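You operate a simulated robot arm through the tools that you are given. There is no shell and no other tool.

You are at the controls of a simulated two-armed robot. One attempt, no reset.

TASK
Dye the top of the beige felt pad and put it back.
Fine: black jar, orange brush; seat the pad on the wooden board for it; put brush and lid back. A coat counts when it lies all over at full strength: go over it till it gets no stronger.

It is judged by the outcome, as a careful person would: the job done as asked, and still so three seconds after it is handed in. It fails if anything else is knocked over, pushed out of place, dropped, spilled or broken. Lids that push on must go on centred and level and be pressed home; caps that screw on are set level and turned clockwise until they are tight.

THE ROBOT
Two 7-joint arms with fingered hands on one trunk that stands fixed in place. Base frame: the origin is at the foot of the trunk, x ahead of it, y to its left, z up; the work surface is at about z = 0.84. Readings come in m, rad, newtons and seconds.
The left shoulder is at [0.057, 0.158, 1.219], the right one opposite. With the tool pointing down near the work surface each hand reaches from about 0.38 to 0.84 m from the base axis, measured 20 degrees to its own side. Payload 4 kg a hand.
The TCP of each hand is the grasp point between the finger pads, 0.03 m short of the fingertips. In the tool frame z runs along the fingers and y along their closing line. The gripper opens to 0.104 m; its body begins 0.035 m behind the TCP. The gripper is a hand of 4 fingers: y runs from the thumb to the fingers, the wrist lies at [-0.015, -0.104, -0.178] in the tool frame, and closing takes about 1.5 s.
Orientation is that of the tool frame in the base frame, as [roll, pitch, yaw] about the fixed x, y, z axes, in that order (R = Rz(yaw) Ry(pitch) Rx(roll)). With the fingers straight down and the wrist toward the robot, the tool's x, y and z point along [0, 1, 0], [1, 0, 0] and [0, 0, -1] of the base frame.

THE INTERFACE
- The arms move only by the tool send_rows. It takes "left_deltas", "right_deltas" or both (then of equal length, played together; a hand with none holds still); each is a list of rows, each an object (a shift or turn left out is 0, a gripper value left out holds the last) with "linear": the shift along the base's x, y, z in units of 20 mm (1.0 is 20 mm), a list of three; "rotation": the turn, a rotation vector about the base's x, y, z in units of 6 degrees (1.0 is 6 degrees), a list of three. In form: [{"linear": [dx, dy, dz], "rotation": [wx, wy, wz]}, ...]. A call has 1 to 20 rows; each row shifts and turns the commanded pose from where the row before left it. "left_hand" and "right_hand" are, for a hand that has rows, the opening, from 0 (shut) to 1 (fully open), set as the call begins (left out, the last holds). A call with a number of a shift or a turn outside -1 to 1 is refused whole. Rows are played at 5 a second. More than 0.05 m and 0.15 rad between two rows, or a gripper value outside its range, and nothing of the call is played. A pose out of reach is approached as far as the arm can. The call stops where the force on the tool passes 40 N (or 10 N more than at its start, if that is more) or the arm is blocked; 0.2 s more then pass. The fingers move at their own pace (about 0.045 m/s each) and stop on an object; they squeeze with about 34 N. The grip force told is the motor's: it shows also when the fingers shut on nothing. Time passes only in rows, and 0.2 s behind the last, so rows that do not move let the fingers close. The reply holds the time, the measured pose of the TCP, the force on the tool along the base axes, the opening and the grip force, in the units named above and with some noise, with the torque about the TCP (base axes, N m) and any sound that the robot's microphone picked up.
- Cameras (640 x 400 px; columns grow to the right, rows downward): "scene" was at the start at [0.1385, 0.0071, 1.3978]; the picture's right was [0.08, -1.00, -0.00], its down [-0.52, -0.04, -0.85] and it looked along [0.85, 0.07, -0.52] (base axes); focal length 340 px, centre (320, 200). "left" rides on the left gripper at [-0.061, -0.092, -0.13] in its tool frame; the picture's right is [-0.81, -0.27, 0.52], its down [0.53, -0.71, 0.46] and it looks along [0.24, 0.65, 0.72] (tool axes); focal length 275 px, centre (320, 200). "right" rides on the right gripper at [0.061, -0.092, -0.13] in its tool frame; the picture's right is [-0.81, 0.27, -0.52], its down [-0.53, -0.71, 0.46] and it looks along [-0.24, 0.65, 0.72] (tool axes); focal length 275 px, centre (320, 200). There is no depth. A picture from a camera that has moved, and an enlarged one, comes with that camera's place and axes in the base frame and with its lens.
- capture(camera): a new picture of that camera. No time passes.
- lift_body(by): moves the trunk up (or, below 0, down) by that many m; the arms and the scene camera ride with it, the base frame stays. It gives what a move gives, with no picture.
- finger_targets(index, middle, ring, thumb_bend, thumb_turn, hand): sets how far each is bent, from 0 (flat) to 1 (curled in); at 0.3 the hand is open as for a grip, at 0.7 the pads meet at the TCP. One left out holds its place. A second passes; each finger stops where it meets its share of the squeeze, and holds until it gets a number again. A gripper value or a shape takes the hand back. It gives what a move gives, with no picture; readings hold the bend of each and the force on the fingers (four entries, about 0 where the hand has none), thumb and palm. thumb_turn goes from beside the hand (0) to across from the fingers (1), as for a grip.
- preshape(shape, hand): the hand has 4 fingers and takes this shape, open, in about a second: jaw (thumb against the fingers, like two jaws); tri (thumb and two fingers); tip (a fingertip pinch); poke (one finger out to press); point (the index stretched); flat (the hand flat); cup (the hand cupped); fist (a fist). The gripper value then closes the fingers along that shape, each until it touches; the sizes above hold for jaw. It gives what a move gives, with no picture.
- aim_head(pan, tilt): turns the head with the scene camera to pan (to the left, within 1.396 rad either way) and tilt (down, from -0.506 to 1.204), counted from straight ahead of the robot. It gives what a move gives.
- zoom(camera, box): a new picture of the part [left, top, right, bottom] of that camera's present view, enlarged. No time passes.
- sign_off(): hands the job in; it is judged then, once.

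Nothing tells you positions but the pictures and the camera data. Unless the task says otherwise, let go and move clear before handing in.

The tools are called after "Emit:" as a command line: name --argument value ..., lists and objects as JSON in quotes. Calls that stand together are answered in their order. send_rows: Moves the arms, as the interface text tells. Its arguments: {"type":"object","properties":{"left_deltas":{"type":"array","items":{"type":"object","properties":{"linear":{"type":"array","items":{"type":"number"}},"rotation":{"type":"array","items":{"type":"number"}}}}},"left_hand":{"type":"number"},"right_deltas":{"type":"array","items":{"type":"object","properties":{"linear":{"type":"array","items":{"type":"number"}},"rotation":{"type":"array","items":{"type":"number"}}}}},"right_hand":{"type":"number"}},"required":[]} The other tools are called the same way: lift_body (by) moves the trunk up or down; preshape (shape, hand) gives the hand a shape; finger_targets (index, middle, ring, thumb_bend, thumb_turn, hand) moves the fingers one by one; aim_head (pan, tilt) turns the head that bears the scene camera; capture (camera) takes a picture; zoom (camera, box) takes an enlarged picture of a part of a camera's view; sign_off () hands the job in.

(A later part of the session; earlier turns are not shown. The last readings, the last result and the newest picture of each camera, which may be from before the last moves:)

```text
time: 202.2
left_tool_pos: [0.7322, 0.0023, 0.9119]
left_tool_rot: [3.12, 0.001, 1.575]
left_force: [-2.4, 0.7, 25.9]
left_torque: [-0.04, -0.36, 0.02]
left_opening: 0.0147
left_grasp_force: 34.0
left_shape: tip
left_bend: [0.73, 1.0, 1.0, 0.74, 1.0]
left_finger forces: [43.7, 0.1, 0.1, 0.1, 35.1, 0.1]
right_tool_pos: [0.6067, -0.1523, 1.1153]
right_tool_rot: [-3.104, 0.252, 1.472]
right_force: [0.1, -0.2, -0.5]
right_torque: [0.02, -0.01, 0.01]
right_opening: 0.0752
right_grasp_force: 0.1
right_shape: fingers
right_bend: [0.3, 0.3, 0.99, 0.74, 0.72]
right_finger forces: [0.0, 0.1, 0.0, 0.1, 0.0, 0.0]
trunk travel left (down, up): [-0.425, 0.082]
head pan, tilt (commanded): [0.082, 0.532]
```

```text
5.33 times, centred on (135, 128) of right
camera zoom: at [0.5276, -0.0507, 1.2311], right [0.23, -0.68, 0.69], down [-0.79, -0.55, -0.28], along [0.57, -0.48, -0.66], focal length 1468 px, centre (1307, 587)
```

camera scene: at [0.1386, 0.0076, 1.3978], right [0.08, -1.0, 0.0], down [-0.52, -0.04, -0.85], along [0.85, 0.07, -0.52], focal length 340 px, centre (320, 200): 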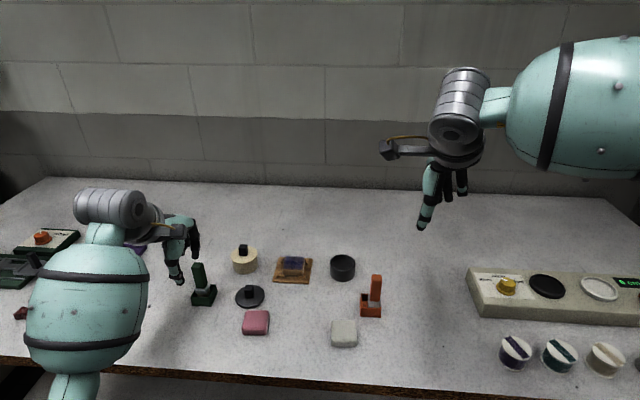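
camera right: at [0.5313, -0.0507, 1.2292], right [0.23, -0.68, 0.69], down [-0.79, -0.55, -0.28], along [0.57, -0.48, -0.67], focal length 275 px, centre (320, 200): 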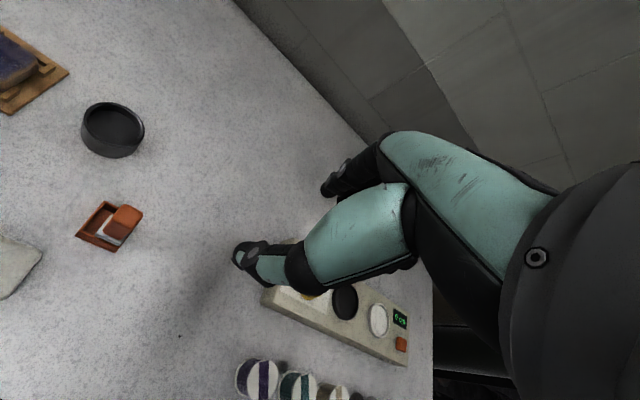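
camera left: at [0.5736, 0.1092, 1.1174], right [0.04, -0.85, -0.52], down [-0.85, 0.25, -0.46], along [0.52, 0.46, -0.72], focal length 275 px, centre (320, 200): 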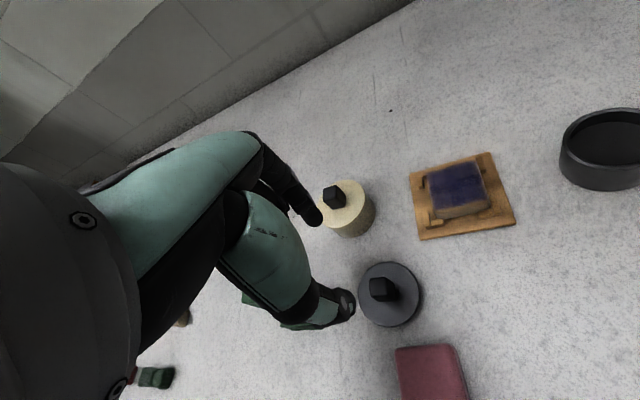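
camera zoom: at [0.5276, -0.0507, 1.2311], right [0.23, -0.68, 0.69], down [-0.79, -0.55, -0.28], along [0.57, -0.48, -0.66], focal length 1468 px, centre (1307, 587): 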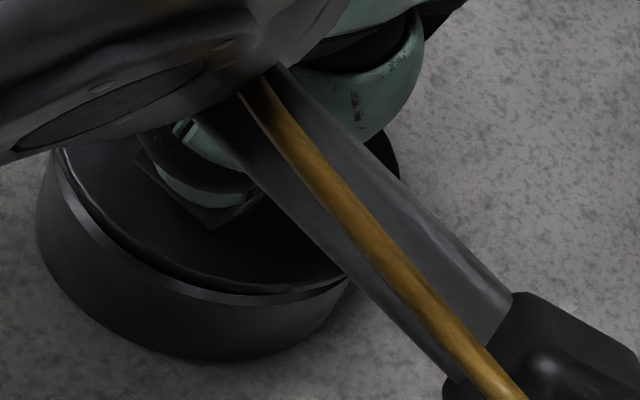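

Emit:
send_rows --left_deltas '[{"linear": [0, 0, -0.08]}, {"linear": [0, 0, -0.08]}, {"linear": [0, 0, 0]}]'

Emit:
zoom --camera "right" --box '[90, 90, 180, 165]'

Emit:
zoom --camera "left" --box '[330, 200, 430, 310]'

```text
time: 203.0
left_tool_pos: [0.7338, 0.0017, 0.9104]
left_tool_rot: [3.118, 0.002, 1.574]
left_force: [-4.3, 1.0, 30.7]
left_torque: [-0.03, -0.32, 0.09]
left_opening: 0.0163
left_grasp_force: 33.9
left_shape: tip
left_bend: [0.73, 1.0, 1.0, 0.74, 1.0]
left_finger forces: [52.3, 0.0, 0.1, 0.1, 37.1, 0.0]
right_tool_pos: [0.6049, -0.1523, 1.1155]
right_tool_rot: [-3.106, 0.251, 1.471]
right_force: [0.4, 0.1, 0.4]
right_torque: [-0.01, -0.01, 0.02]
right_opening: 0.0751
right_grasp_force: 0.1
right_shape: fingers
right_bend: [0.3, 0.3, 0.99, 0.74, 0.72]
right_finger forces: [0.1, 0.1, 0.0, 0.1, 0.1, 0.0]
trunk travel left (down, up): [-0.425, 0.082]
head pan, tilt (commanded): [0.082, 0.532]
```

```text
5.33 times, centred on (135, 128) of right
camera zoom: at [0.5264, -0.0506, 1.2316], right [0.23, -0.68, 0.69], down [-0.79, -0.55, -0.28], along [0.57, -0.48, -0.66], focal length 1468 px, centre (1307, 587)
```

zoom: 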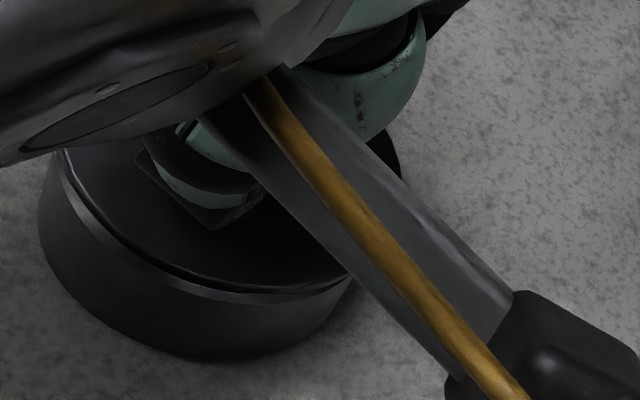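

```text
3.64 times, centred on (380, 255) of left
camera zoom: at [0.6394, -0.0589, 1.0416], right [-0.26, -0.81, -0.52], down [-0.7, 0.53, -0.47], along [0.66, 0.24, -0.71], focal length 1001 px, centre (102, 0)
```

zoom: 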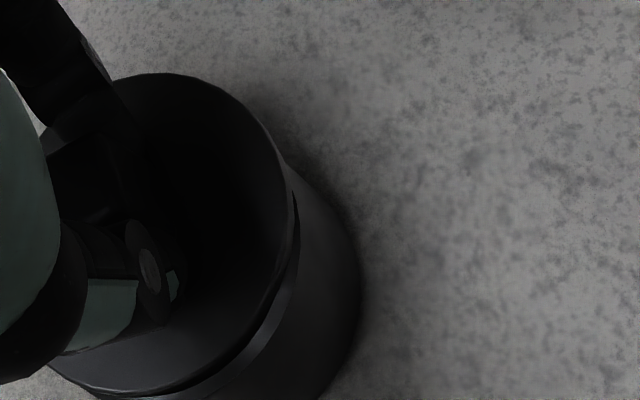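

The press isn't snapping it through the pinch grip, and the fingers are starting to slide on the knob. I'll ease off, release, and look at how the lid sits before pressing from above.

Emit:
send_rows --left_deltas '[{"linear": [0, 0, 0.15]}, {"linear": [0, 0, 0.1]}, {"linear": [0, 0, 0]}]'

Emit:
send_rows --left_deltas '[{"linear": [0, 0, 0]}, {"linear": [0, 0, 0]}, {"linear": [0, 0, 0]}, {"linear": [0, 0, 0]}]' --left_hand 0.5

Emit:
zoom --camera "left" --box '[310, 200, 430, 330]'

Emit:
zoom --camera "right" --box '[90, 90, 180, 165]'

```text
time: 203.8
left_tool_pos: [0.7331, 0.0027, 0.9123]
left_tool_rot: [3.127, 0.002, 1.574]
left_force: [1.0, -1.7, 20.4]
left_torque: [-0.14, -0.33, 0.0]
left_opening: 0.0162
left_grasp_force: 34.7
left_shape: tip
left_bend: [0.73, 1.0, 1.0, 0.74, 1.0]
left_finger forces: [45.6, 0.1, 0.0, 0.1, 33.9, 0.0]
right_tool_pos: [0.6067, -0.1519, 1.1138]
right_tool_rot: [-3.104, 0.252, 1.471]
right_force: [0.3, -0.4, 0.0]
right_torque: [0.01, 0.02, 0.0]
right_opening: 0.075
right_grasp_force: 0.0
right_shape: fingers
right_bend: [0.3, 0.3, 0.99, 0.74, 0.72]
right_finger forces: [0.0, 0.0, 0.1, 0.0, 0.0, 0.1]
trunk travel left (down, up): [-0.425, 0.082]
head pan, tilt (commanded): [0.082, 0.532]
```

```text
time: 204.8
left_tool_pos: [0.732, 0.0026, 0.9096]
left_tool_rot: [3.127, -0.001, 1.576]
left_force: [-4.6, -0.7, 16.9]
left_torque: [-0.07, -0.13, -0.05]
left_opening: 0.0455
left_grasp_force: 0.1
left_shape: tip
left_bend: [0.76, 0.98, 0.99, 0.7, 1.0]
left_finger forces: [19.6, 0.0, 0.1, 0.1, 0.1, 0.0]
right_tool_pos: [0.607, -0.1524, 1.1137]
right_tool_rot: [-3.103, 0.25, 1.472]
right_force: [0.0, 0.2, -1.2]
right_torque: [0.02, 0.05, 0.0]
right_opening: 0.0749
right_grasp_force: 0.0
right_shape: fingers
right_bend: [0.3, 0.3, 0.99, 0.74, 0.72]
right_finger forces: [0.1, 0.1, 0.0, 0.0, 0.0, 0.0]
trunk travel left (down, up): [-0.425, 0.082]
head pan, tilt (commanded): [0.082, 0.532]
```

```text
3.08 times, centred on (370, 265) of left
camera zoom: at [0.6398, -0.0589, 1.0416], right [-0.27, -0.81, -0.52], down [-0.71, 0.53, -0.47], along [0.65, 0.25, -0.72], focal length 847 px, centre (166, 0)
```

zoom: 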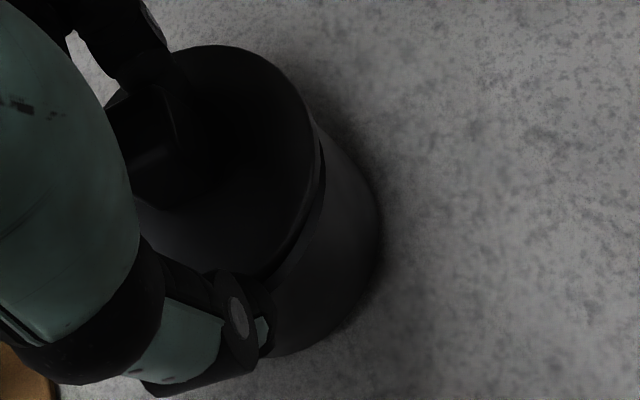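

```text
5.33 times, centred on (135, 128) of right
camera zoom: at [0.5285, -0.0509, 1.2305], right [0.23, -0.68, 0.69], down [-0.79, -0.55, -0.28], along [0.57, -0.48, -0.66], focal length 1468 px, centre (1307, 587)
```

zoom: 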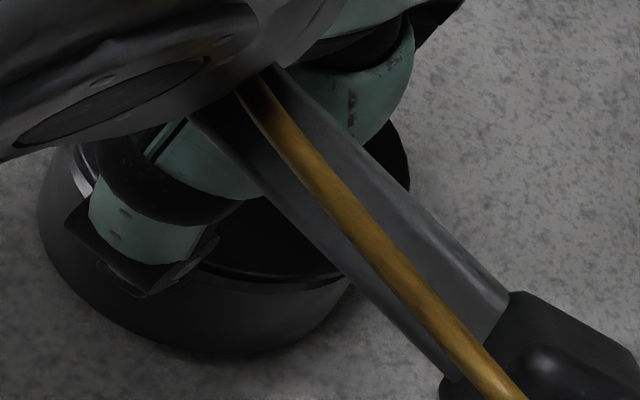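

Emit:
send_rows --left_deltas '[{"linear": [0, 0, 0.3]}, {"linear": [0, 0, 0.4]}, {"linear": [0, 0, 0.6]}, {"linear": [0, 0, 0.8]}, {"linear": [0, 0, 0.8]}, {"linear": [0, 0, 0]}]'

Emit:
zoom --camera "left" --box '[320, 210, 450, 350]'

Emit:
zoom --camera "right" --box '[70, 80, 170, 170]'

```text
time: 206.2
left_tool_pos: [0.7325, 0.0032, 0.9653]
left_tool_rot: [3.132, 0.0, 1.574]
left_force: [-0.8, 0.5, -0.9]
left_torque: [0.0, 0.01, 0.02]
left_opening: 0.0517
left_grasp_force: 0.1
left_shape: tip
left_bend: [0.73, 0.98, 0.99, 0.69, 1.0]
left_finger forces: [0.1, 0.0, 0.0, 0.1, 0.0, 0.0]
right_tool_pos: [0.6093, -0.1535, 1.1135]
right_tool_rot: [-3.101, 0.25, 1.471]
right_force: [0.8, 0.3, -0.5]
right_torque: [0.03, 0.03, 0.0]
right_opening: 0.0752
right_grasp_force: 0.0
right_shape: fingers
right_bend: [0.3, 0.3, 0.99, 0.74, 0.72]
right_finger forces: [0.0, 0.0, 0.0, 0.1, 0.0, 0.0]
trunk travel left (down, up): [-0.425, 0.082]
head pan, tilt (commanded): [0.082, 0.532]
```

```text
2.86 times, centred on (385, 280) of left
camera zoom: at [0.6396, -0.0584, 1.0975], right [-0.27, -0.81, -0.52], down [-0.71, 0.53, -0.46], along [0.65, 0.25, -0.72], focal length 786 px, centre (134, -29)
```

zoom: 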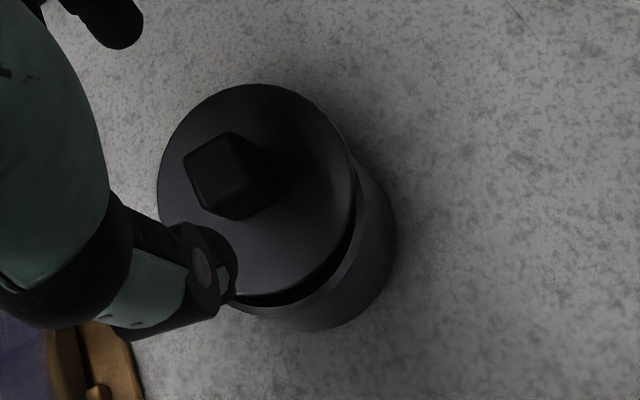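

```text
4.44 times, centred on (120, 125) of right
camera zoom: at [0.531, -0.0507, 1.2293], right [0.23, -0.68, 0.69], down [-0.79, -0.55, -0.28], along [0.57, -0.48, -0.67], focal length 1224 px, centre (1209, 533)
```

zoom: 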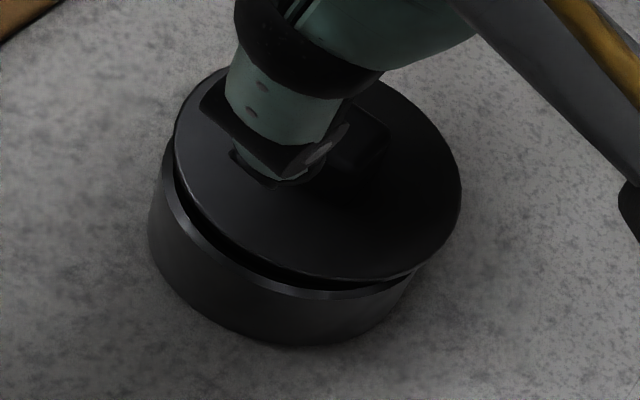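

The lid is sitting on the jar but tilted with its near side up. I'll move the left hand aside for an unobstructed look.

Emit:
send_rows --left_deltas '[{"linear": [0, 0, 0.8]}, {"linear": [-0.2, 0.6, 0.8]}, {"linear": [-0.4, 0.9, 0.5]}, {"linear": [-0.5, 0.95, 0]}, {"linear": [-0.5, 0.95, 0]}, {"linear": [-0.5, 0.95, 0]}, {"linear": [-0.5, 0.95, 0]}, {"linear": [-0.5, 0.95, 0]}, {"linear": [-0.5, 0.95, 0]}, {"linear": [-0.5, 0.95, 0]}, {"linear": [-0.5, 0.95, 0]}, {"linear": [-0.5, 0.95, 0]}, {"linear": [-0.5, 0.95, 0]}, {"linear": [0, 0, 0]}]'

Emit:
zoom --camera "scene" --box '[315, 240, 371, 290]'

Emit:
zoom --camera "right" --box '[70, 80, 170, 170]'

Emit:
capture --camera "scene"

```text
time: 209.2
left_tool_pos: [0.6202, 0.2241, 1.0064]
left_tool_rot: [3.13, 0.001, 1.572]
left_force: [0.9, -0.3, 0.8]
left_torque: [-0.01, 0.02, -0.01]
left_opening: 0.0518
left_grasp_force: 0.1
left_shape: tip
left_bend: [0.73, 0.98, 0.99, 0.69, 1.0]
left_finger forces: [0.1, 0.1, 0.1, 0.0, 0.0, 0.0]
right_tool_pos: [0.6092, -0.1524, 1.1126]
right_tool_rot: [-3.1, 0.252, 1.474]
right_force: [-0.1, -0.2, -0.2]
right_torque: [-0.01, -0.02, 0.01]
right_opening: 0.0752
right_grasp_force: 0.1
right_shape: fingers
right_bend: [0.3, 0.3, 0.99, 0.74, 0.72]
right_finger forces: [0.0, 0.0, 0.1, 0.0, 0.1, 0.0]
trunk travel left (down, up): [-0.425, 0.082]
head pan, tilt (commanded): [0.082, 0.532]
```

```text
8.00 times, centred on (343, 265) of scene
camera zoom: at [0.1388, 0.0068, 1.3978], right [0.08, -1.0, 0.0], down [-0.52, -0.04, -0.85], along [0.85, 0.07, -0.52], focal length 2719 px, centre (136, -320)
```

zoom: 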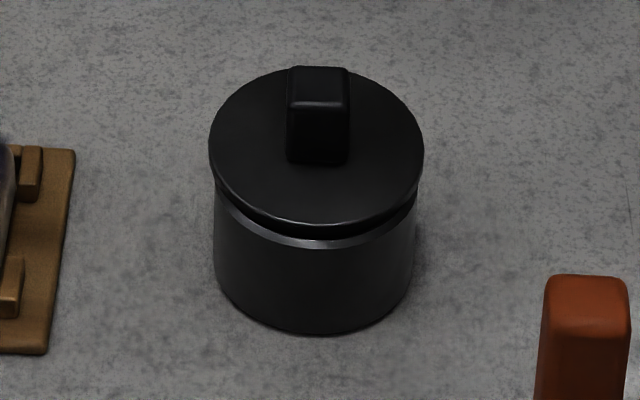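

```text
4.44 times, centred on (120, 125) of right
camera zoom: at [0.5314, -0.0511, 1.2291], right [0.23, -0.68, 0.69], down [-0.79, -0.55, -0.28], along [0.57, -0.48, -0.67], focal length 1224 px, centre (1209, 533)
```

zoom: 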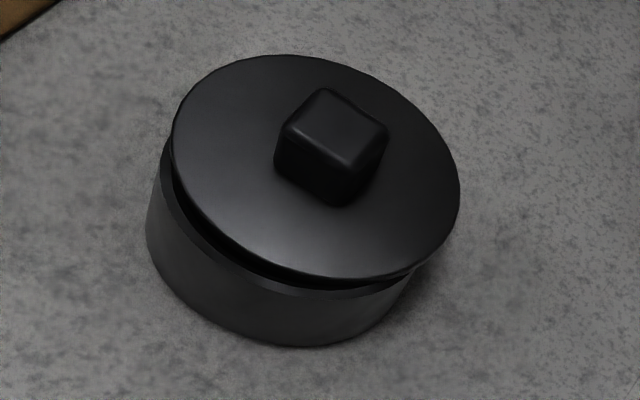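

```text
taken
camera scene: at [0.1388, 0.0068, 1.3978], right [0.08, -1.0, 0.0], down [-0.52, -0.04, -0.85], along [0.85, 0.07, -0.52], focal length 340 px, centre (320, 200)
```

scene: 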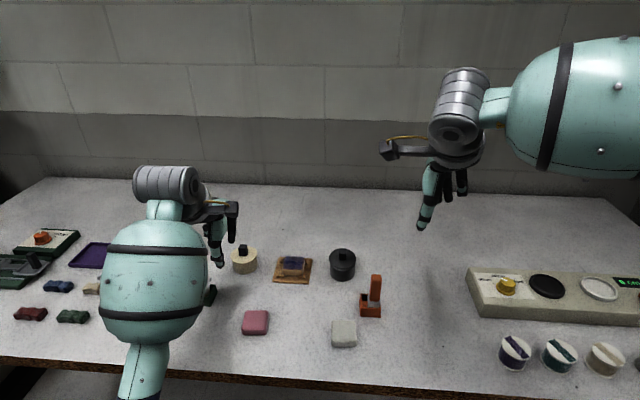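

The lid sits ~4–5 mm too far (+x), so its far side rests on the rim. I'll re-grip the knob, ease it back toward me and let it drop in.

Emit:
send_rows --left_deltas '[{"linear": [0.483, -0.92, 0]}, {"linear": [0.483, -0.92, 0]}, {"linear": [0.483, -0.92, 0]}, {"linear": [0.483, -0.92, 0]}, {"linear": [0.483, -0.92, 0]}, {"linear": [0.483, -0.92, 0]}, {"linear": [0.483, -0.92, 0]}, {"linear": [0.483, -0.92, 0]}, {"linear": [0.483, -0.92, 0]}, {"linear": [0.483, -0.92, 0]}, {"linear": [0.483, -0.92, 0]}, {"linear": [0.483, -0.92, 0]}, {"linear": [0, 0, -0.8]}, {"linear": [0, 0, -0.8]}, {"linear": [0, 0, -0.8]}, {"linear": [0, 0, 0]}]'

Emit:
zoom --camera "left" --box '[310, 200, 430, 330]'

Emit:
zoom --camera "right" --box '[70, 60, 190, 170]'

```text
time: 212.6
left_tool_pos: [0.7388, -0.0008, 0.9598]
left_tool_rot: [3.132, 0.0, 1.574]
left_force: [0.8, -0.4, 0.3]
left_torque: [-0.03, 0.01, -0.02]
left_opening: 0.0517
left_grasp_force: 0.1
left_shape: tip
left_bend: [0.73, 0.98, 0.99, 0.69, 1.0]
left_finger forces: [0.0, 0.0, 0.1, 0.1, 0.1, 0.0]
right_tool_pos: [0.6093, -0.1521, 1.1138]
right_tool_rot: [-3.099, 0.25, 1.473]
right_force: [0.5, 0.6, -0.5]
right_torque: [0.01, 0.03, 0.0]
right_opening: 0.0748
right_grasp_force: 0.1
right_shape: fingers
right_bend: [0.3, 0.3, 0.99, 0.74, 0.72]
right_finger forces: [0.1, 0.0, 0.1, 0.0, 0.0, 0.0]
trunk travel left (down, up): [-0.425, 0.082]
head pan, tilt (commanded): [0.082, 0.532]
```

```text
3.08 times, centred on (370, 265) of left
camera zoom: at [0.6471, -0.0607, 1.0914], right [-0.27, -0.81, -0.52], down [-0.71, 0.53, -0.46], along [0.65, 0.25, -0.72], focal length 847 px, centre (166, 0)
```

zoom: 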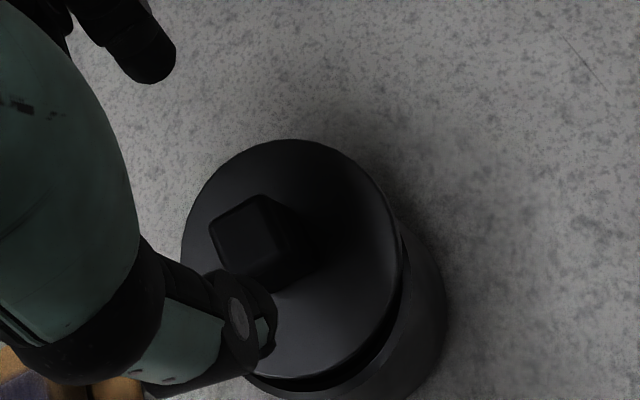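

```text
3.64 times, centred on (130, 115) of right
camera zoom: at [0.5311, -0.0506, 1.2293], right [0.23, -0.68, 0.69], down [-0.79, -0.55, -0.28], along [0.57, -0.48, -0.67], focal length 1001 px, centre (1011, 509)
```

zoom: 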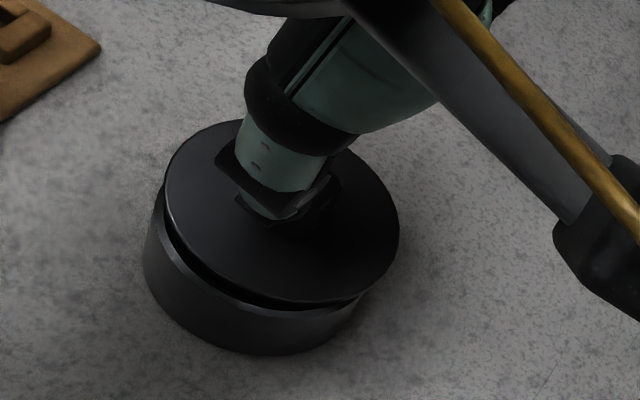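

Emit:
send_rows --left_deltas '[{"linear": [-0.11, 0.16, 0]}, {"linear": [0, 0, -0.7]}, {"linear": [0, 0, -0.7]}, {"linear": [0, 0, -0.5]}, {"linear": [0, 0, 0]}]'

Emit:
zoom --camera "left" --box '[310, 180, 430, 310]'

```text
time: 213.8
left_tool_pos: [0.7371, 0.0058, 0.9216]
left_tool_rot: [3.131, 0.0, 1.575]
left_force: [-0.3, 0.3, -0.2]
left_torque: [-0.03, -0.04, 0.01]
left_opening: 0.0517
left_grasp_force: 0.1
left_shape: tip
left_bend: [0.73, 0.98, 0.99, 0.69, 1.0]
left_finger forces: [0.0, 0.0, 0.0, 0.1, 0.1, 0.0]
right_tool_pos: [0.609, -0.1527, 1.1123]
right_tool_rot: [-3.099, 0.252, 1.473]
right_force: [0.7, 0.3, 0.6]
right_torque: [0.03, -0.02, 0.01]
right_opening: 0.0753
right_grasp_force: 0.1
right_shape: fingers
right_bend: [0.3, 0.3, 0.99, 0.74, 0.72]
right_finger forces: [0.0, 0.0, 0.0, 0.0, 0.0, 0.0]
trunk travel left (down, up): [-0.425, 0.082]
head pan, tilt (commanded): [0.082, 0.532]
```

```text
3.08 times, centred on (370, 245) of left
camera zoom: at [0.644, -0.0556, 1.0532], right [-0.27, -0.81, -0.52], down [-0.71, 0.53, -0.46], along [0.65, 0.25, -0.72], focal length 847 px, centre (166, 62)
```

zoom: 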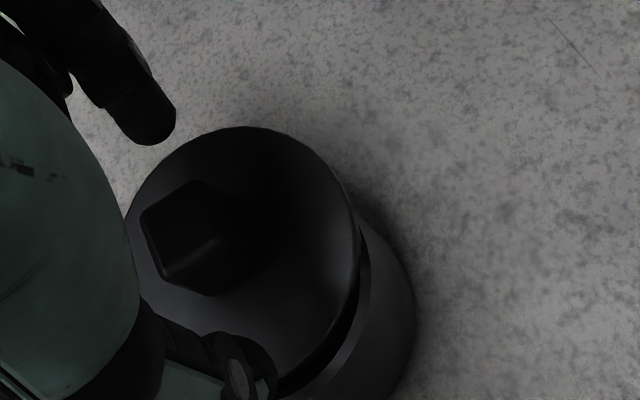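

Emit:
send_rows --left_deltas '[{"linear": [0.02, -0.04, -0.2]}, {"linear": [0, 0, -0.15]}, {"linear": [0, 0, 0]}]'

Emit:
send_rows --left_deltas '[{"linear": [0, 0, 0]}, {"linear": [0, 0, 0]}, {"linear": [0, 0, 0]}, {"linear": [0, 0, 0]}, {"linear": [0, 0, 0]}]' --left_hand 0.0

Emit:
zoom --camera "left" --box '[310, 180, 430, 310]'

Emit:
zoom --camera "right" --box '[70, 80, 170, 170]'

```text
time: 214.6
left_tool_pos: [0.7372, 0.0052, 0.9151]
left_tool_rot: [3.132, -0.001, 1.576]
left_force: [0.5, 0.9, 0.7]
left_torque: [0.01, -0.02, 0.03]
left_opening: 0.0517
left_grasp_force: 0.1
left_shape: tip
left_bend: [0.73, 0.98, 0.99, 0.69, 1.0]
left_finger forces: [0.1, 0.1, 0.1, 0.1, 0.0, 0.0]
right_tool_pos: [0.609, -0.153, 1.1121]
right_tool_rot: [-3.099, 0.251, 1.475]
right_force: [0.0, 0.4, -0.2]
right_torque: [-0.02, 0.01, 0.0]
right_opening: 0.0752
right_grasp_force: 0.0
right_shape: fingers
right_bend: [0.3, 0.3, 0.99, 0.74, 0.72]
right_finger forces: [0.1, 0.0, 0.1, 0.0, 0.0, 0.0]
trunk travel left (down, up): [-0.425, 0.082]
head pan, tilt (commanded): [0.082, 0.532]
```

```text
time: 215.8
left_tool_pos: [0.7369, 0.0064, 0.9154]
left_tool_rot: [3.132, -0.001, 1.575]
left_force: [0.4, 0.1, -0.5]
left_torque: [0.02, -0.01, 0.02]
left_opening: 0.0202
left_grasp_force: 34.2
left_shape: tip
left_bend: [0.74, 1.0, 1.0, 0.75, 1.0]
left_finger forces: [28.5, 0.0, 0.0, 0.1, 28.6, 0.0]
right_tool_pos: [0.6092, -0.1526, 1.1136]
right_tool_rot: [-3.101, 0.252, 1.473]
right_force: [-0.2, -0.1, 0.1]
right_torque: [0.01, 0.01, 0.0]
right_opening: 0.0751
right_grasp_force: 0.1
right_shape: fingers
right_bend: [0.3, 0.3, 0.99, 0.74, 0.72]
right_finger forces: [0.0, 0.1, 0.0, 0.0, 0.1, 0.1]
trunk travel left (down, up): [-0.425, 0.082]
head pan, tilt (commanded): [0.082, 0.532]
```

```text
3.08 times, centred on (370, 245) of left
camera zoom: at [0.6437, -0.056, 1.0463], right [-0.27, -0.81, -0.52], down [-0.71, 0.53, -0.46], along [0.65, 0.25, -0.72], focal length 847 px, centre (166, 62)
```

zoom: 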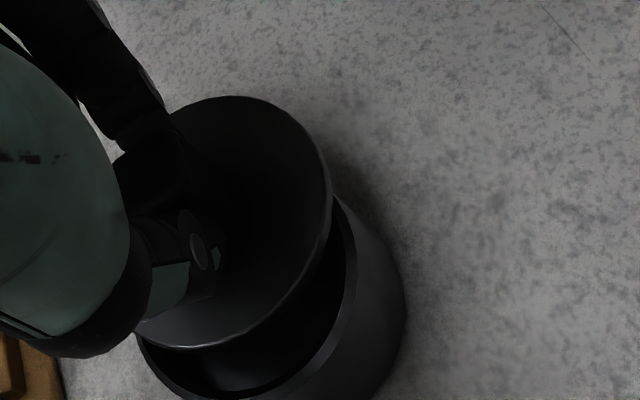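

```text
4.44 times, centred on (120, 125) of right
camera zoom: at [0.5312, -0.0508, 1.2292], right [0.23, -0.68, 0.69], down [-0.79, -0.55, -0.28], along [0.57, -0.48, -0.67], focal length 1224 px, centre (1209, 533)
```

zoom: 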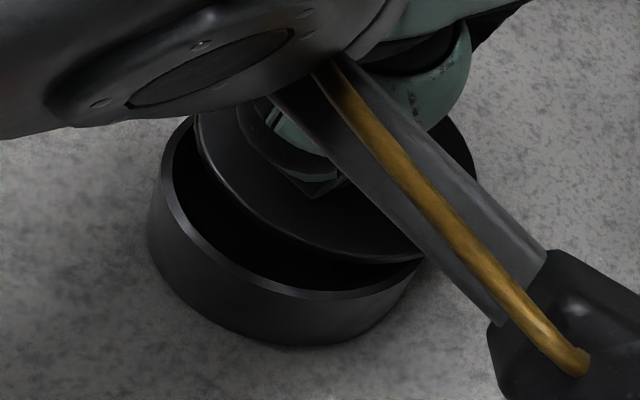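

The pinch on the tilted knob tipped the lid further. I'll lift it clear and check its attitude.

Emit:
send_rows --left_deltas '[{"linear": [0, 0, 0.3]}, {"linear": [0, 0, 0.5]}, {"linear": [0, 0, 0.7]}, {"linear": [0, 0, 0.7]}, {"linear": [0, 0, 0]}]'

Emit:
zoom --camera "left" --box '[280, 180, 440, 340]'

Emit:
zoom --camera "right" --box '[50, 50, 190, 180]'

```text
time: 217.0
left_tool_pos: [0.7375, 0.0063, 0.9605]
left_tool_rot: [3.132, 0.002, 1.573]
left_force: [-0.6, -0.5, -1.1]
left_torque: [-0.01, -0.02, 0.01]
left_opening: 0.0201
left_grasp_force: 34.1
left_shape: tip
left_bend: [0.74, 1.0, 1.0, 0.75, 1.0]
left_finger forces: [28.6, 0.1, 0.1, 0.0, 28.6, 0.1]
right_tool_pos: [0.6094, -0.1516, 1.1138]
right_tool_rot: [-3.099, 0.25, 1.473]
right_force: [-0.1, -0.2, 1.0]
right_torque: [-0.03, -0.02, 0.0]
right_opening: 0.0752
right_grasp_force: 0.0
right_shape: fingers
right_bend: [0.3, 0.3, 0.99, 0.74, 0.72]
right_finger forces: [0.0, 0.0, 0.1, 0.0, 0.1, 0.1]
trunk travel left (down, up): [-0.425, 0.082]
head pan, tilt (commanded): [0.082, 0.532]
```

```text
2.50 times, centred on (360, 260) of left
camera zoom: at [0.644, -0.0552, 1.092], right [-0.27, -0.81, -0.52], down [-0.71, 0.53, -0.46], along [0.65, 0.25, -0.72], focal length 688 px, centre (220, 50)
```

zoom: 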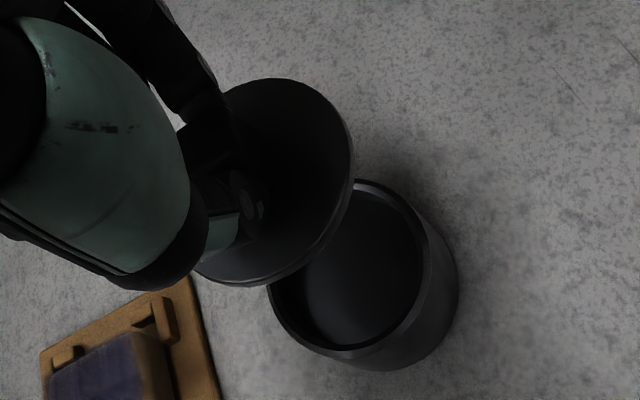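

```text
3.08 times, centred on (120, 115) of right
camera zoom: at [0.5314, -0.0508, 1.2291], right [0.23, -0.68, 0.69], down [-0.79, -0.55, -0.28], along [0.57, -0.48, -0.67], focal length 847 px, centre (935, 462)
```

zoom: 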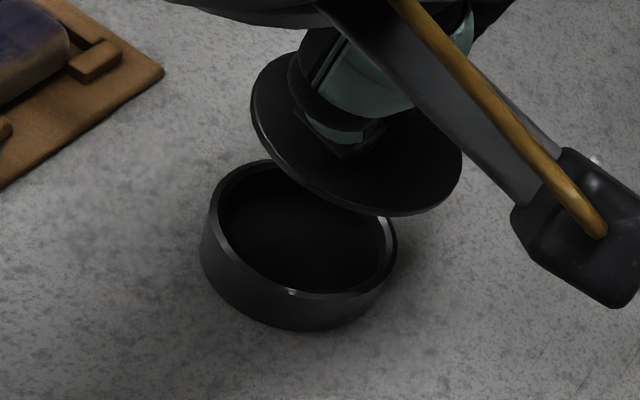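

The lid is tilted in the pinch, so I'll set it down on the same clear spot of table again to level it, then re-grip as before (that gave a perfectly level hold).

Emit:
send_rows --left_deltas '[{"linear": [0, 0, 1]}, {"linear": [0, 0, 0.9]}, {"linear": [-0.38, 0.735, 0]}, {"linear": [-0.38, 0.735, 0]}, {"linear": [-0.38, 0.735, 0]}, {"linear": [-0.38, 0.735, 0]}, {"linear": [-0.38, 0.735, 0]}, {"linear": [-0.38, 0.735, 0]}, {"linear": [-0.38, 0.735, 0]}, {"linear": [-0.38, 0.735, 0]}, {"linear": [-0.38, 0.735, 0]}, {"linear": [-0.38, 0.735, 0]}, {"linear": [-0.38, 0.735, 0]}, {"linear": [-0.38, 0.735, 0]}, {"linear": [-0.38, 0.735, 0]}, {"linear": [0, 0, -0.9]}, {"linear": [0, 0, -0.9]}, {"linear": [0, 0, -0.9]}, {"linear": [0, 0, -0.9]}, {"linear": [0, 0, 0]}]'

Emit:
zoom --camera "scene" --box '[205, 235, 305, 335]'

Emit:
zoom --camera "left" --box '[280, 180, 440, 340]'

```text
time: 221.2
left_tool_pos: [0.6373, 0.1978, 0.9246]
left_tool_rot: [3.131, 0.0, 1.574]
left_force: [0.7, -0.5, 0.0]
left_torque: [0.04, -0.01, 0.01]
left_opening: 0.0202
left_grasp_force: 33.9
left_shape: tip
left_bend: [0.74, 1.0, 1.0, 0.75, 1.0]
left_finger forces: [28.6, 0.0, 0.1, 0.0, 28.5, 0.0]
right_tool_pos: [0.6104, -0.1527, 1.112]
right_tool_rot: [-3.1, 0.25, 1.473]
right_force: [0.3, -0.2, 0.2]
right_torque: [-0.02, 0.03, 0.01]
right_opening: 0.075
right_grasp_force: 0.0
right_shape: fingers
right_bend: [0.3, 0.3, 0.99, 0.74, 0.72]
right_finger forces: [0.0, 0.1, 0.1, 0.0, 0.0, 0.1]
trunk travel left (down, up): [-0.425, 0.082]
head pan, tilt (commanded): [0.082, 0.532]
```

```text
4.00 times, centred on (255, 285) of scene
camera zoom: at [0.1388, 0.0071, 1.3978], right [0.08, -1.0, 0.0], down [-0.52, -0.04, -0.85], along [0.85, 0.07, -0.52], focal length 1359 px, centre (580, -140)
```

zoom: 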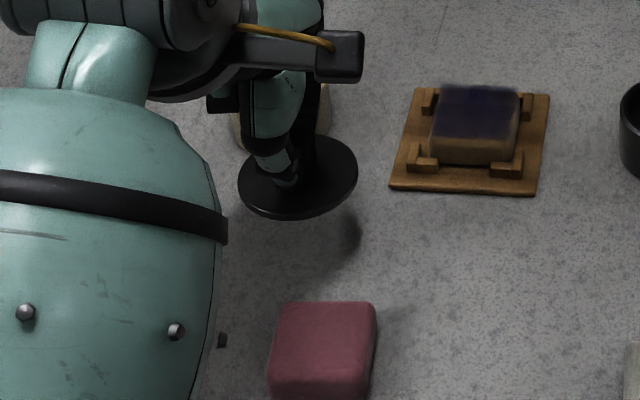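

```text
2.50 times, centred on (360, 260) of left
camera zoom: at [0.5442, 0.136, 1.0565], right [-0.27, -0.81, -0.52], down [-0.71, 0.53, -0.46], along [0.65, 0.25, -0.72], focal length 688 px, centre (220, 50)
```

zoom: 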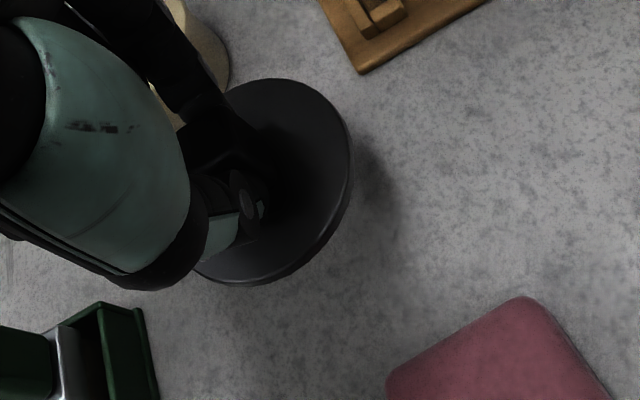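

Emit:
send_rows --left_deltas '[{"linear": [0, 0, -0.7]}, {"linear": [0, 0, -0.7]}, {"linear": [0, 0, -0.4]}, {"linear": [0, 0, -0.15]}, {"linear": [0, 0, -0.1]}, {"linear": [0, 0, 0]}]'

Emit:
zoom --camera "scene" --box '[220, 255, 290, 325]'

```text
time: 222.6
left_tool_pos: [0.6356, 0.1973, 0.8831]
left_tool_rot: [3.131, 0.001, 1.573]
left_force: [-0.5, -0.1, -0.4]
left_torque: [-0.01, 0.04, -0.02]
left_opening: 0.0202
left_grasp_force: 33.9
left_shape: tip
left_bend: [0.74, 1.0, 1.0, 0.75, 1.0]
left_finger forces: [28.5, 0.0, 0.0, 0.1, 28.6, 0.0]
right_tool_pos: [0.6096, -0.1527, 1.1128]
right_tool_rot: [-3.102, 0.25, 1.473]
right_force: [0.2, -0.3, -0.1]
right_torque: [-0.03, 0.01, 0.02]
right_opening: 0.0749
right_grasp_force: 0.0
right_shape: fingers
right_bend: [0.3, 0.3, 0.99, 0.74, 0.72]
right_finger forces: [0.0, 0.0, 0.0, 0.1, 0.1, 0.0]
trunk travel left (down, up): [-0.425, 0.082]
head pan, tilt (commanded): [0.082, 0.532]
```

```text
5.71 times, centred on (255, 290) of scene
camera zoom: at [0.1387, 0.0072, 1.3978], right [0.08, -1.0, 0.0], down [-0.52, -0.04, -0.85], along [0.85, 0.07, -0.52], focal length 1942 px, centre (691, -314)
```

zoom: 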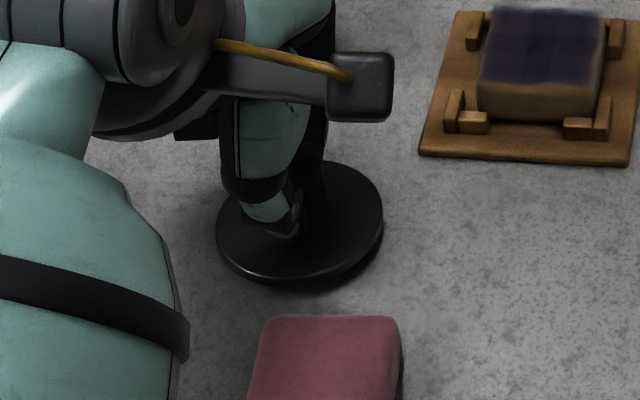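

Emit:
send_rows --left_deltas '[{"linear": [0, 0, -0.1]}, {"linear": [0, 0, -0.1]}, {"linear": [0, 0, -0.06]}, {"linear": [0, 0, 0]}]'

Emit:
zoom --camera "left" --box '[290, 180, 430, 320]'

```text
time: 223.6
left_tool_pos: [0.6363, 0.1968, 0.8786]
left_tool_rot: [3.128, 0.0, 1.574]
left_force: [-0.6, 1.1, 7.1]
left_torque: [0.0, -0.12, -0.01]
left_opening: 0.0206
left_grasp_force: 34.6
left_shape: tip
left_bend: [0.74, 1.0, 1.0, 0.75, 1.0]
left_finger forces: [29.3, 0.0, 0.1, 0.1, 29.6, 0.0]
right_tool_pos: [0.6087, -0.1525, 1.1145]
right_tool_rot: [-3.102, 0.253, 1.472]
right_force: [-0.9, 0.3, 0.4]
right_torque: [-0.03, 0.0, 0.01]
right_opening: 0.075
right_grasp_force: 0.1
right_shape: fingers
right_bend: [0.3, 0.3, 0.99, 0.74, 0.72]
right_finger forces: [0.0, 0.0, 0.1, 0.1, 0.0, 0.0]
trunk travel left (down, up): [-0.425, 0.082]
head pan, tilt (commanded): [0.082, 0.532]
```

```text
2.86 times, centred on (360, 250) of left
camera zoom: at [0.5421, 0.1349, 1.011], right [-0.27, -0.81, -0.52], down [-0.71, 0.53, -0.47], along [0.65, 0.25, -0.72], focal length 786 px, centre (206, 57)
```

zoom: 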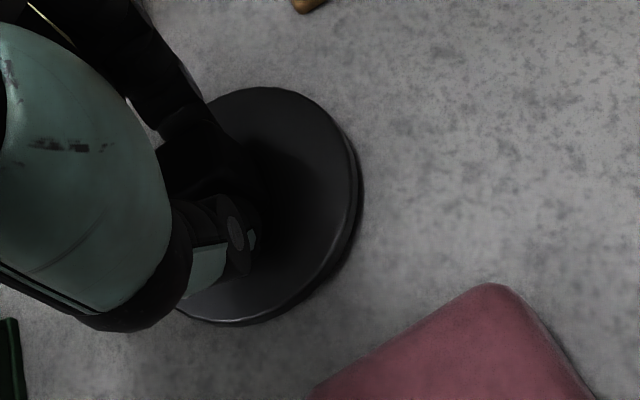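

Emit:
send_rows --left_deltas '[{"linear": [0, 0, 0.07]}, {"linear": [0, 0, 0]}]'

Emit:
send_rows --left_deltas '[{"linear": [0, 0, 0]}, {"linear": [0, 0, 0]}, {"linear": [0, 0, 0]}, {"linear": [0, 0, 0]}, {"linear": [0, 0, 0.4]}, {"linear": [0, 0, 0.6]}, {"linear": [0, 0, 0.8]}, {"linear": [0, 0, 0]}]' --left_hand 0.5

Emit:
zoom --camera "left" --box '[300, 190, 440, 330]'

Emit:
zoom --camera "scene" --box '[220, 255, 290, 325]'

```text
time: 224.2
left_tool_pos: [0.6354, 0.197, 0.8797]
left_tool_rot: [3.131, -0.001, 1.573]
left_force: [-0.4, 0.1, 2.7]
left_torque: [0.01, -0.11, 0.01]
left_opening: 0.0204
left_grasp_force: 33.6
left_shape: tip
left_bend: [0.74, 1.0, 1.0, 0.75, 1.0]
left_finger forces: [28.8, 0.0, 0.1, 0.0, 29.6, 0.0]
right_tool_pos: [0.6092, -0.1532, 1.1138]
right_tool_rot: [-3.103, 0.251, 1.473]
right_force: [-0.5, 0.2, 0.2]
right_torque: [-0.02, 0.0, 0.0]
right_opening: 0.0752
right_grasp_force: 0.0
right_shape: fingers
right_bend: [0.3, 0.3, 0.99, 0.74, 0.72]
right_finger forces: [0.0, 0.0, 0.0, 0.0, 0.1, 0.1]
trunk travel left (down, up): [-0.425, 0.082]
head pan, tilt (commanded): [0.082, 0.532]
```

```text
time: 226.0
left_tool_pos: [0.6364, 0.197, 0.916]
left_tool_rot: [3.128, -0.001, 1.571]
left_force: [0.8, 0.2, 0.6]
left_torque: [0.01, -0.01, -0.03]
left_opening: 0.0515
left_grasp_force: 0.0
left_shape: tip
left_bend: [0.73, 0.98, 0.99, 0.7, 1.0]
left_finger forces: [0.0, 0.1, 0.0, 0.0, 0.1, 0.0]
right_tool_pos: [0.6097, -0.1525, 1.1123]
right_tool_rot: [-3.101, 0.253, 1.473]
right_force: [-0.3, -0.9, -0.1]
right_torque: [-0.01, -0.03, -0.01]
right_opening: 0.0751
right_grasp_force: 0.0
right_shape: fingers
right_bend: [0.3, 0.3, 0.99, 0.74, 0.72]
right_finger forces: [0.0, 0.0, 0.1, 0.0, 0.0, 0.0]
trunk travel left (down, up): [-0.425, 0.082]
head pan, tilt (commanded): [0.082, 0.532]
```

```text
2.86 times, centred on (370, 260) of left
camera zoom: at [0.5433, 0.1359, 1.0476], right [-0.27, -0.81, -0.52], down [-0.71, 0.53, -0.46], along [0.65, 0.25, -0.72], focal length 786 px, centre (177, 29)
```

zoom: 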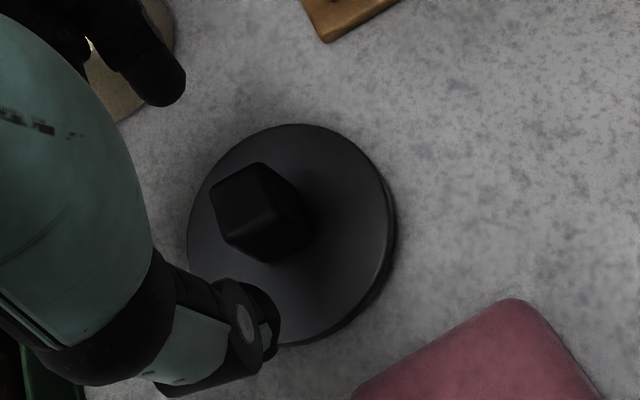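

```text
5.71 times, centred on (255, 290) of scene
camera zoom: at [0.1386, 0.0072, 1.3978], right [0.08, -1.0, 0.0], down [-0.52, -0.04, -0.85], along [0.85, 0.07, -0.52], focal length 1942 px, centre (691, -314)
```

zoom: 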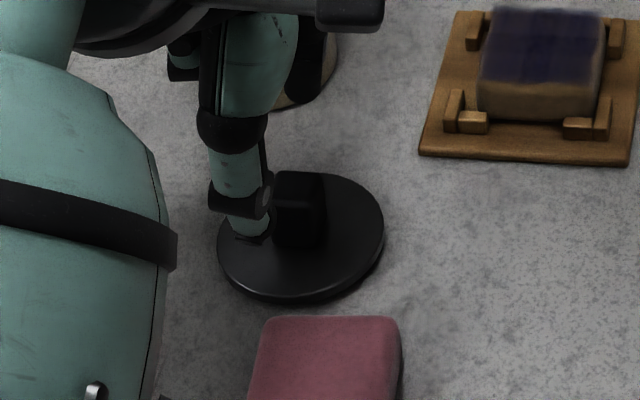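

The lid is flat again. Re-gripping exactly as in the good grasp (TCP ≈ 0.7 mm beyond and 2 mm to −y of the knob, z ≈ 0.880).

Emit:
send_rows --left_deltas '[{"linear": [0.15, -0.14, 0]}, {"linear": [0, 0, -0.6]}, {"linear": [0, 0, -0.6]}, {"linear": [0, 0, -0.4]}, {"linear": [0, 0, -0.15]}, {"linear": [0, 0, 0]}]'

Emit:
zoom --camera "left" --box '[290, 180, 430, 320]'

```text
time: 227.4
left_tool_pos: [0.6369, 0.1939, 0.8824]
left_tool_rot: [3.132, 0.001, 1.574]
left_force: [-0.6, -0.5, -0.2]
left_torque: [-0.04, -0.01, 0.02]
left_opening: 0.0514
left_grasp_force: 0.0
left_shape: tip
left_bend: [0.73, 0.98, 0.99, 0.7, 1.0]
left_finger forces: [0.1, 0.0, 0.0, 0.1, 0.1, 0.0]
right_tool_pos: [0.6092, -0.1536, 1.1141]
right_tool_rot: [-3.099, 0.25, 1.471]
right_force: [-0.2, -0.1, 0.0]
right_torque: [-0.01, 0.0, -0.01]
right_opening: 0.075
right_grasp_force: 0.1
right_shape: fingers
right_bend: [0.3, 0.3, 0.99, 0.74, 0.72]
right_finger forces: [0.1, 0.1, 0.0, 0.0, 0.1, 0.1]
trunk travel left (down, up): [-0.425, 0.082]
head pan, tilt (commanded): [0.082, 0.532]
```

```text
2.86 times, centred on (360, 250) of left
camera zoom: at [0.5456, 0.1316, 1.0129], right [-0.27, -0.81, -0.52], down [-0.71, 0.53, -0.46], along [0.65, 0.25, -0.72], focal length 786 px, centre (206, 57)
```

zoom: 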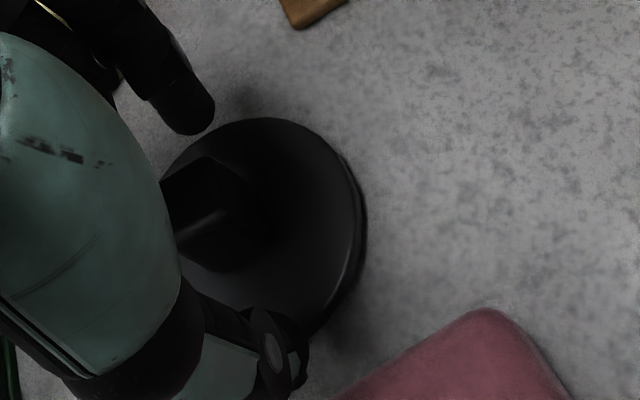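

Emit:
send_rows --left_deltas '[{"linear": [0.14, 0, -0.06]}, {"linear": [0, 0, -0.06]}, {"linear": [0, 0, 0]}]'

Emit:
send_rows --left_deltas '[{"linear": [0, 0, 0]}, {"linear": [0, 0, 0]}, {"linear": [0, 0, 0]}, {"linear": [0, 0, 0]}, {"linear": [0, 0, 0]}]' --left_hand 0.0

Emit:
zoom --camera "left" --box '[290, 180, 430, 320]'

```text
time: 228.2
left_tool_pos: [0.6421, 0.1937, 0.8786]
left_tool_rot: [3.129, 0.0, 1.574]
left_force: [0.0, 0.1, 0.0]
left_torque: [0.02, 0.0, -0.01]
left_opening: 0.0517
left_grasp_force: 0.0
left_shape: tip
left_bend: [0.73, 0.98, 0.99, 0.7, 1.0]
left_finger forces: [0.0, 0.0, 0.1, 0.1, 0.0, 0.0]
right_tool_pos: [0.6089, -0.1527, 1.1135]
right_tool_rot: [-3.1, 0.251, 1.473]
right_force: [-1.2, 0.3, -0.1]
right_torque: [0.02, -0.01, -0.01]
right_opening: 0.0751
right_grasp_force: 0.0
right_shape: fingers
right_bend: [0.3, 0.3, 0.99, 0.74, 0.72]
right_finger forces: [0.1, 0.0, 0.0, 0.0, 0.0, 0.1]
trunk travel left (down, up): [-0.425, 0.082]
head pan, tilt (commanded): [0.082, 0.532]
```

```text
time: 229.4
left_tool_pos: [0.6418, 0.1928, 0.8793]
left_tool_rot: [3.129, 0.001, 1.572]
left_force: [-0.7, -0.1, 1.5]
left_torque: [-0.03, 0.0, 0.01]
left_opening: 0.0236
left_grasp_force: 34.2
left_shape: tip
left_bend: [0.74, 1.0, 1.0, 0.78, 1.0]
left_finger forces: [27.6, 0.0, 0.0, 0.0, 27.9, 0.0]
right_tool_pos: [0.6087, -0.1524, 1.1146]
right_tool_rot: [-3.101, 0.252, 1.473]
right_force: [-0.9, 0.6, 0.1]
right_torque: [-0.03, -0.02, -0.02]
right_opening: 0.0751
right_grasp_force: 0.0
right_shape: fingers
right_bend: [0.3, 0.3, 0.99, 0.74, 0.72]
right_finger forces: [0.1, 0.0, 0.0, 0.0, 0.0, 0.0]
trunk travel left (down, up): [-0.425, 0.082]
head pan, tilt (commanded): [0.082, 0.532]
```

```text
2.86 times, centred on (360, 250) of left
camera zoom: at [0.5486, 0.1322, 1.0104], right [-0.27, -0.81, -0.52], down [-0.71, 0.53, -0.46], along [0.65, 0.25, -0.72], focal length 786 px, centre (206, 57)
```

zoom: 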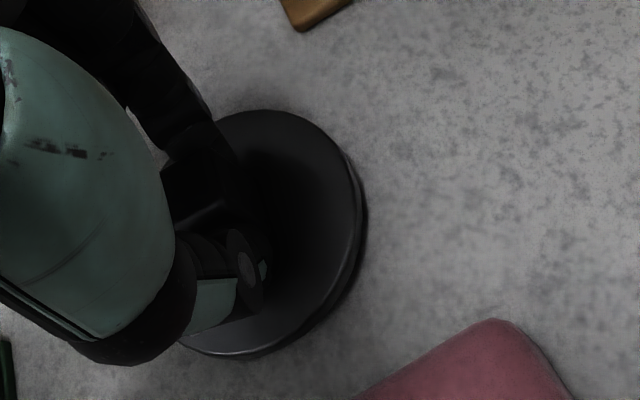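

Emit:
zoom --camera "scene" --box '[225, 265, 285, 325]'

Emit:
zoom --camera "left" --box '[310, 200, 380, 280]'

```text
6.67 times, centred on (255, 295) of scene
camera zoom: at [0.1385, 0.0071, 1.3979], right [0.08, -1.0, 0.0], down [-0.52, -0.04, -0.85], along [0.85, 0.07, -0.52], focal length 2266 px, centre (753, -433)
```

zoom: 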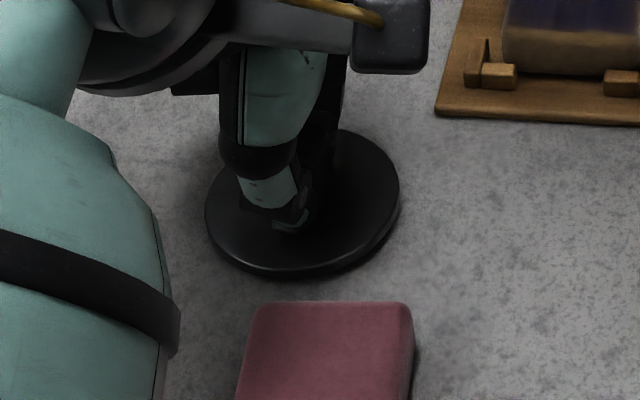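

```text
5.00 times, centred on (345, 240) of left
camera zoom: at [0.5486, 0.1322, 1.0104], right [-0.27, -0.81, -0.52], down [-0.71, 0.53, -0.46], along [0.65, 0.25, -0.72], focal length 1376 px, centre (195, 0)
```

zoom: 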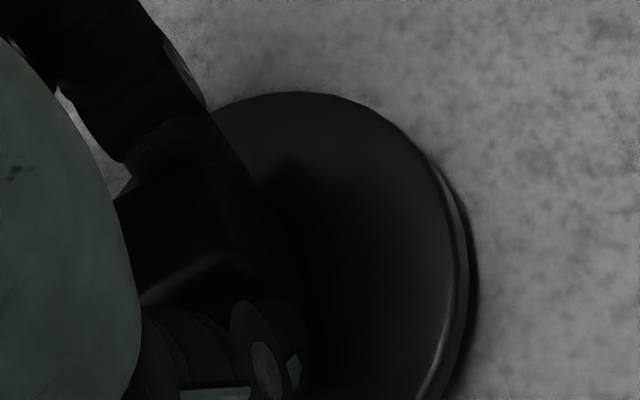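

The fingertips are rubbing the plate this time (a touch too low). I'll open, raise 1.5 mm, shift 1 mm, and pinch again.

Emit:
send_rows --left_deltas '[{"linear": [0, 0, 0.03]}, {"linear": [0, 0, 0]}, {"linear": [0, 0, 0]}, {"linear": [0, 0, 0]}, {"linear": [0, 0.05, 0.06]}, {"linear": [0, 0, 0]}]' --left_hand 0.5

Emit:
zoom --camera "left" --box '[290, 180, 430, 320]'

Emit:
zoom --camera "scene" --box '[225, 265, 285, 325]'

```text
time: 230.8
left_tool_pos: [0.6426, 0.1952, 0.8797]
left_tool_rot: [3.13, 0.0, 1.574]
left_force: [-0.1, 0.3, 0.0]
left_torque: [0.01, -0.01, -0.02]
left_opening: 0.0517
left_grasp_force: 0.0
left_shape: tip
left_bend: [0.73, 0.98, 0.99, 0.7, 1.0]
left_finger forces: [0.1, 0.1, 0.0, 0.0, 0.0, 0.0]
right_tool_pos: [0.6087, -0.1526, 1.1129]
right_tool_rot: [-3.1, 0.25, 1.473]
right_force: [-0.3, 0.2, -0.4]
right_torque: [-0.03, 0.01, 0.01]
right_opening: 0.0752
right_grasp_force: 0.1
right_shape: fingers
right_bend: [0.3, 0.3, 0.99, 0.74, 0.72]
right_finger forces: [0.0, 0.0, 0.0, 0.1, 0.1, 0.1]
trunk travel left (down, up): [-0.425, 0.082]
head pan, tilt (commanded): [0.082, 0.532]
```

```text
2.86 times, centred on (360, 250) of left
camera zoom: at [0.5495, 0.1335, 1.0125], right [-0.27, -0.81, -0.52], down [-0.71, 0.53, -0.46], along [0.65, 0.25, -0.72], focal length 786 px, centre (206, 57)
```

zoom: 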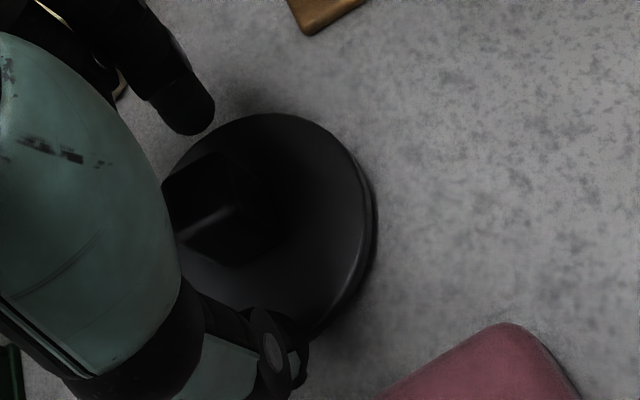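

```text
6.67 times, centred on (255, 295) of scene
camera zoom: at [0.1386, 0.0071, 1.3978], right [0.08, -1.0, 0.0], down [-0.52, -0.04, -0.85], along [0.85, 0.07, -0.52], focal length 2266 px, centre (753, -433)
```

zoom: 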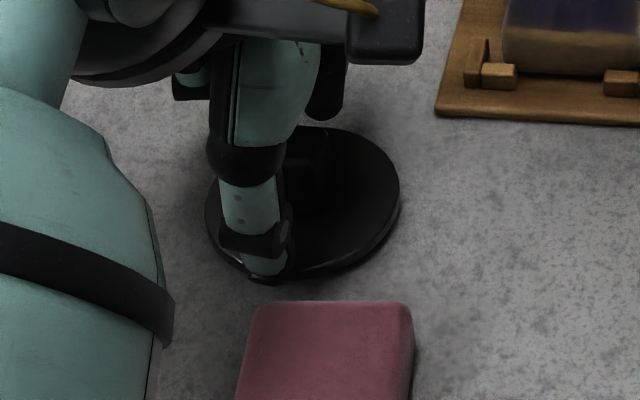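

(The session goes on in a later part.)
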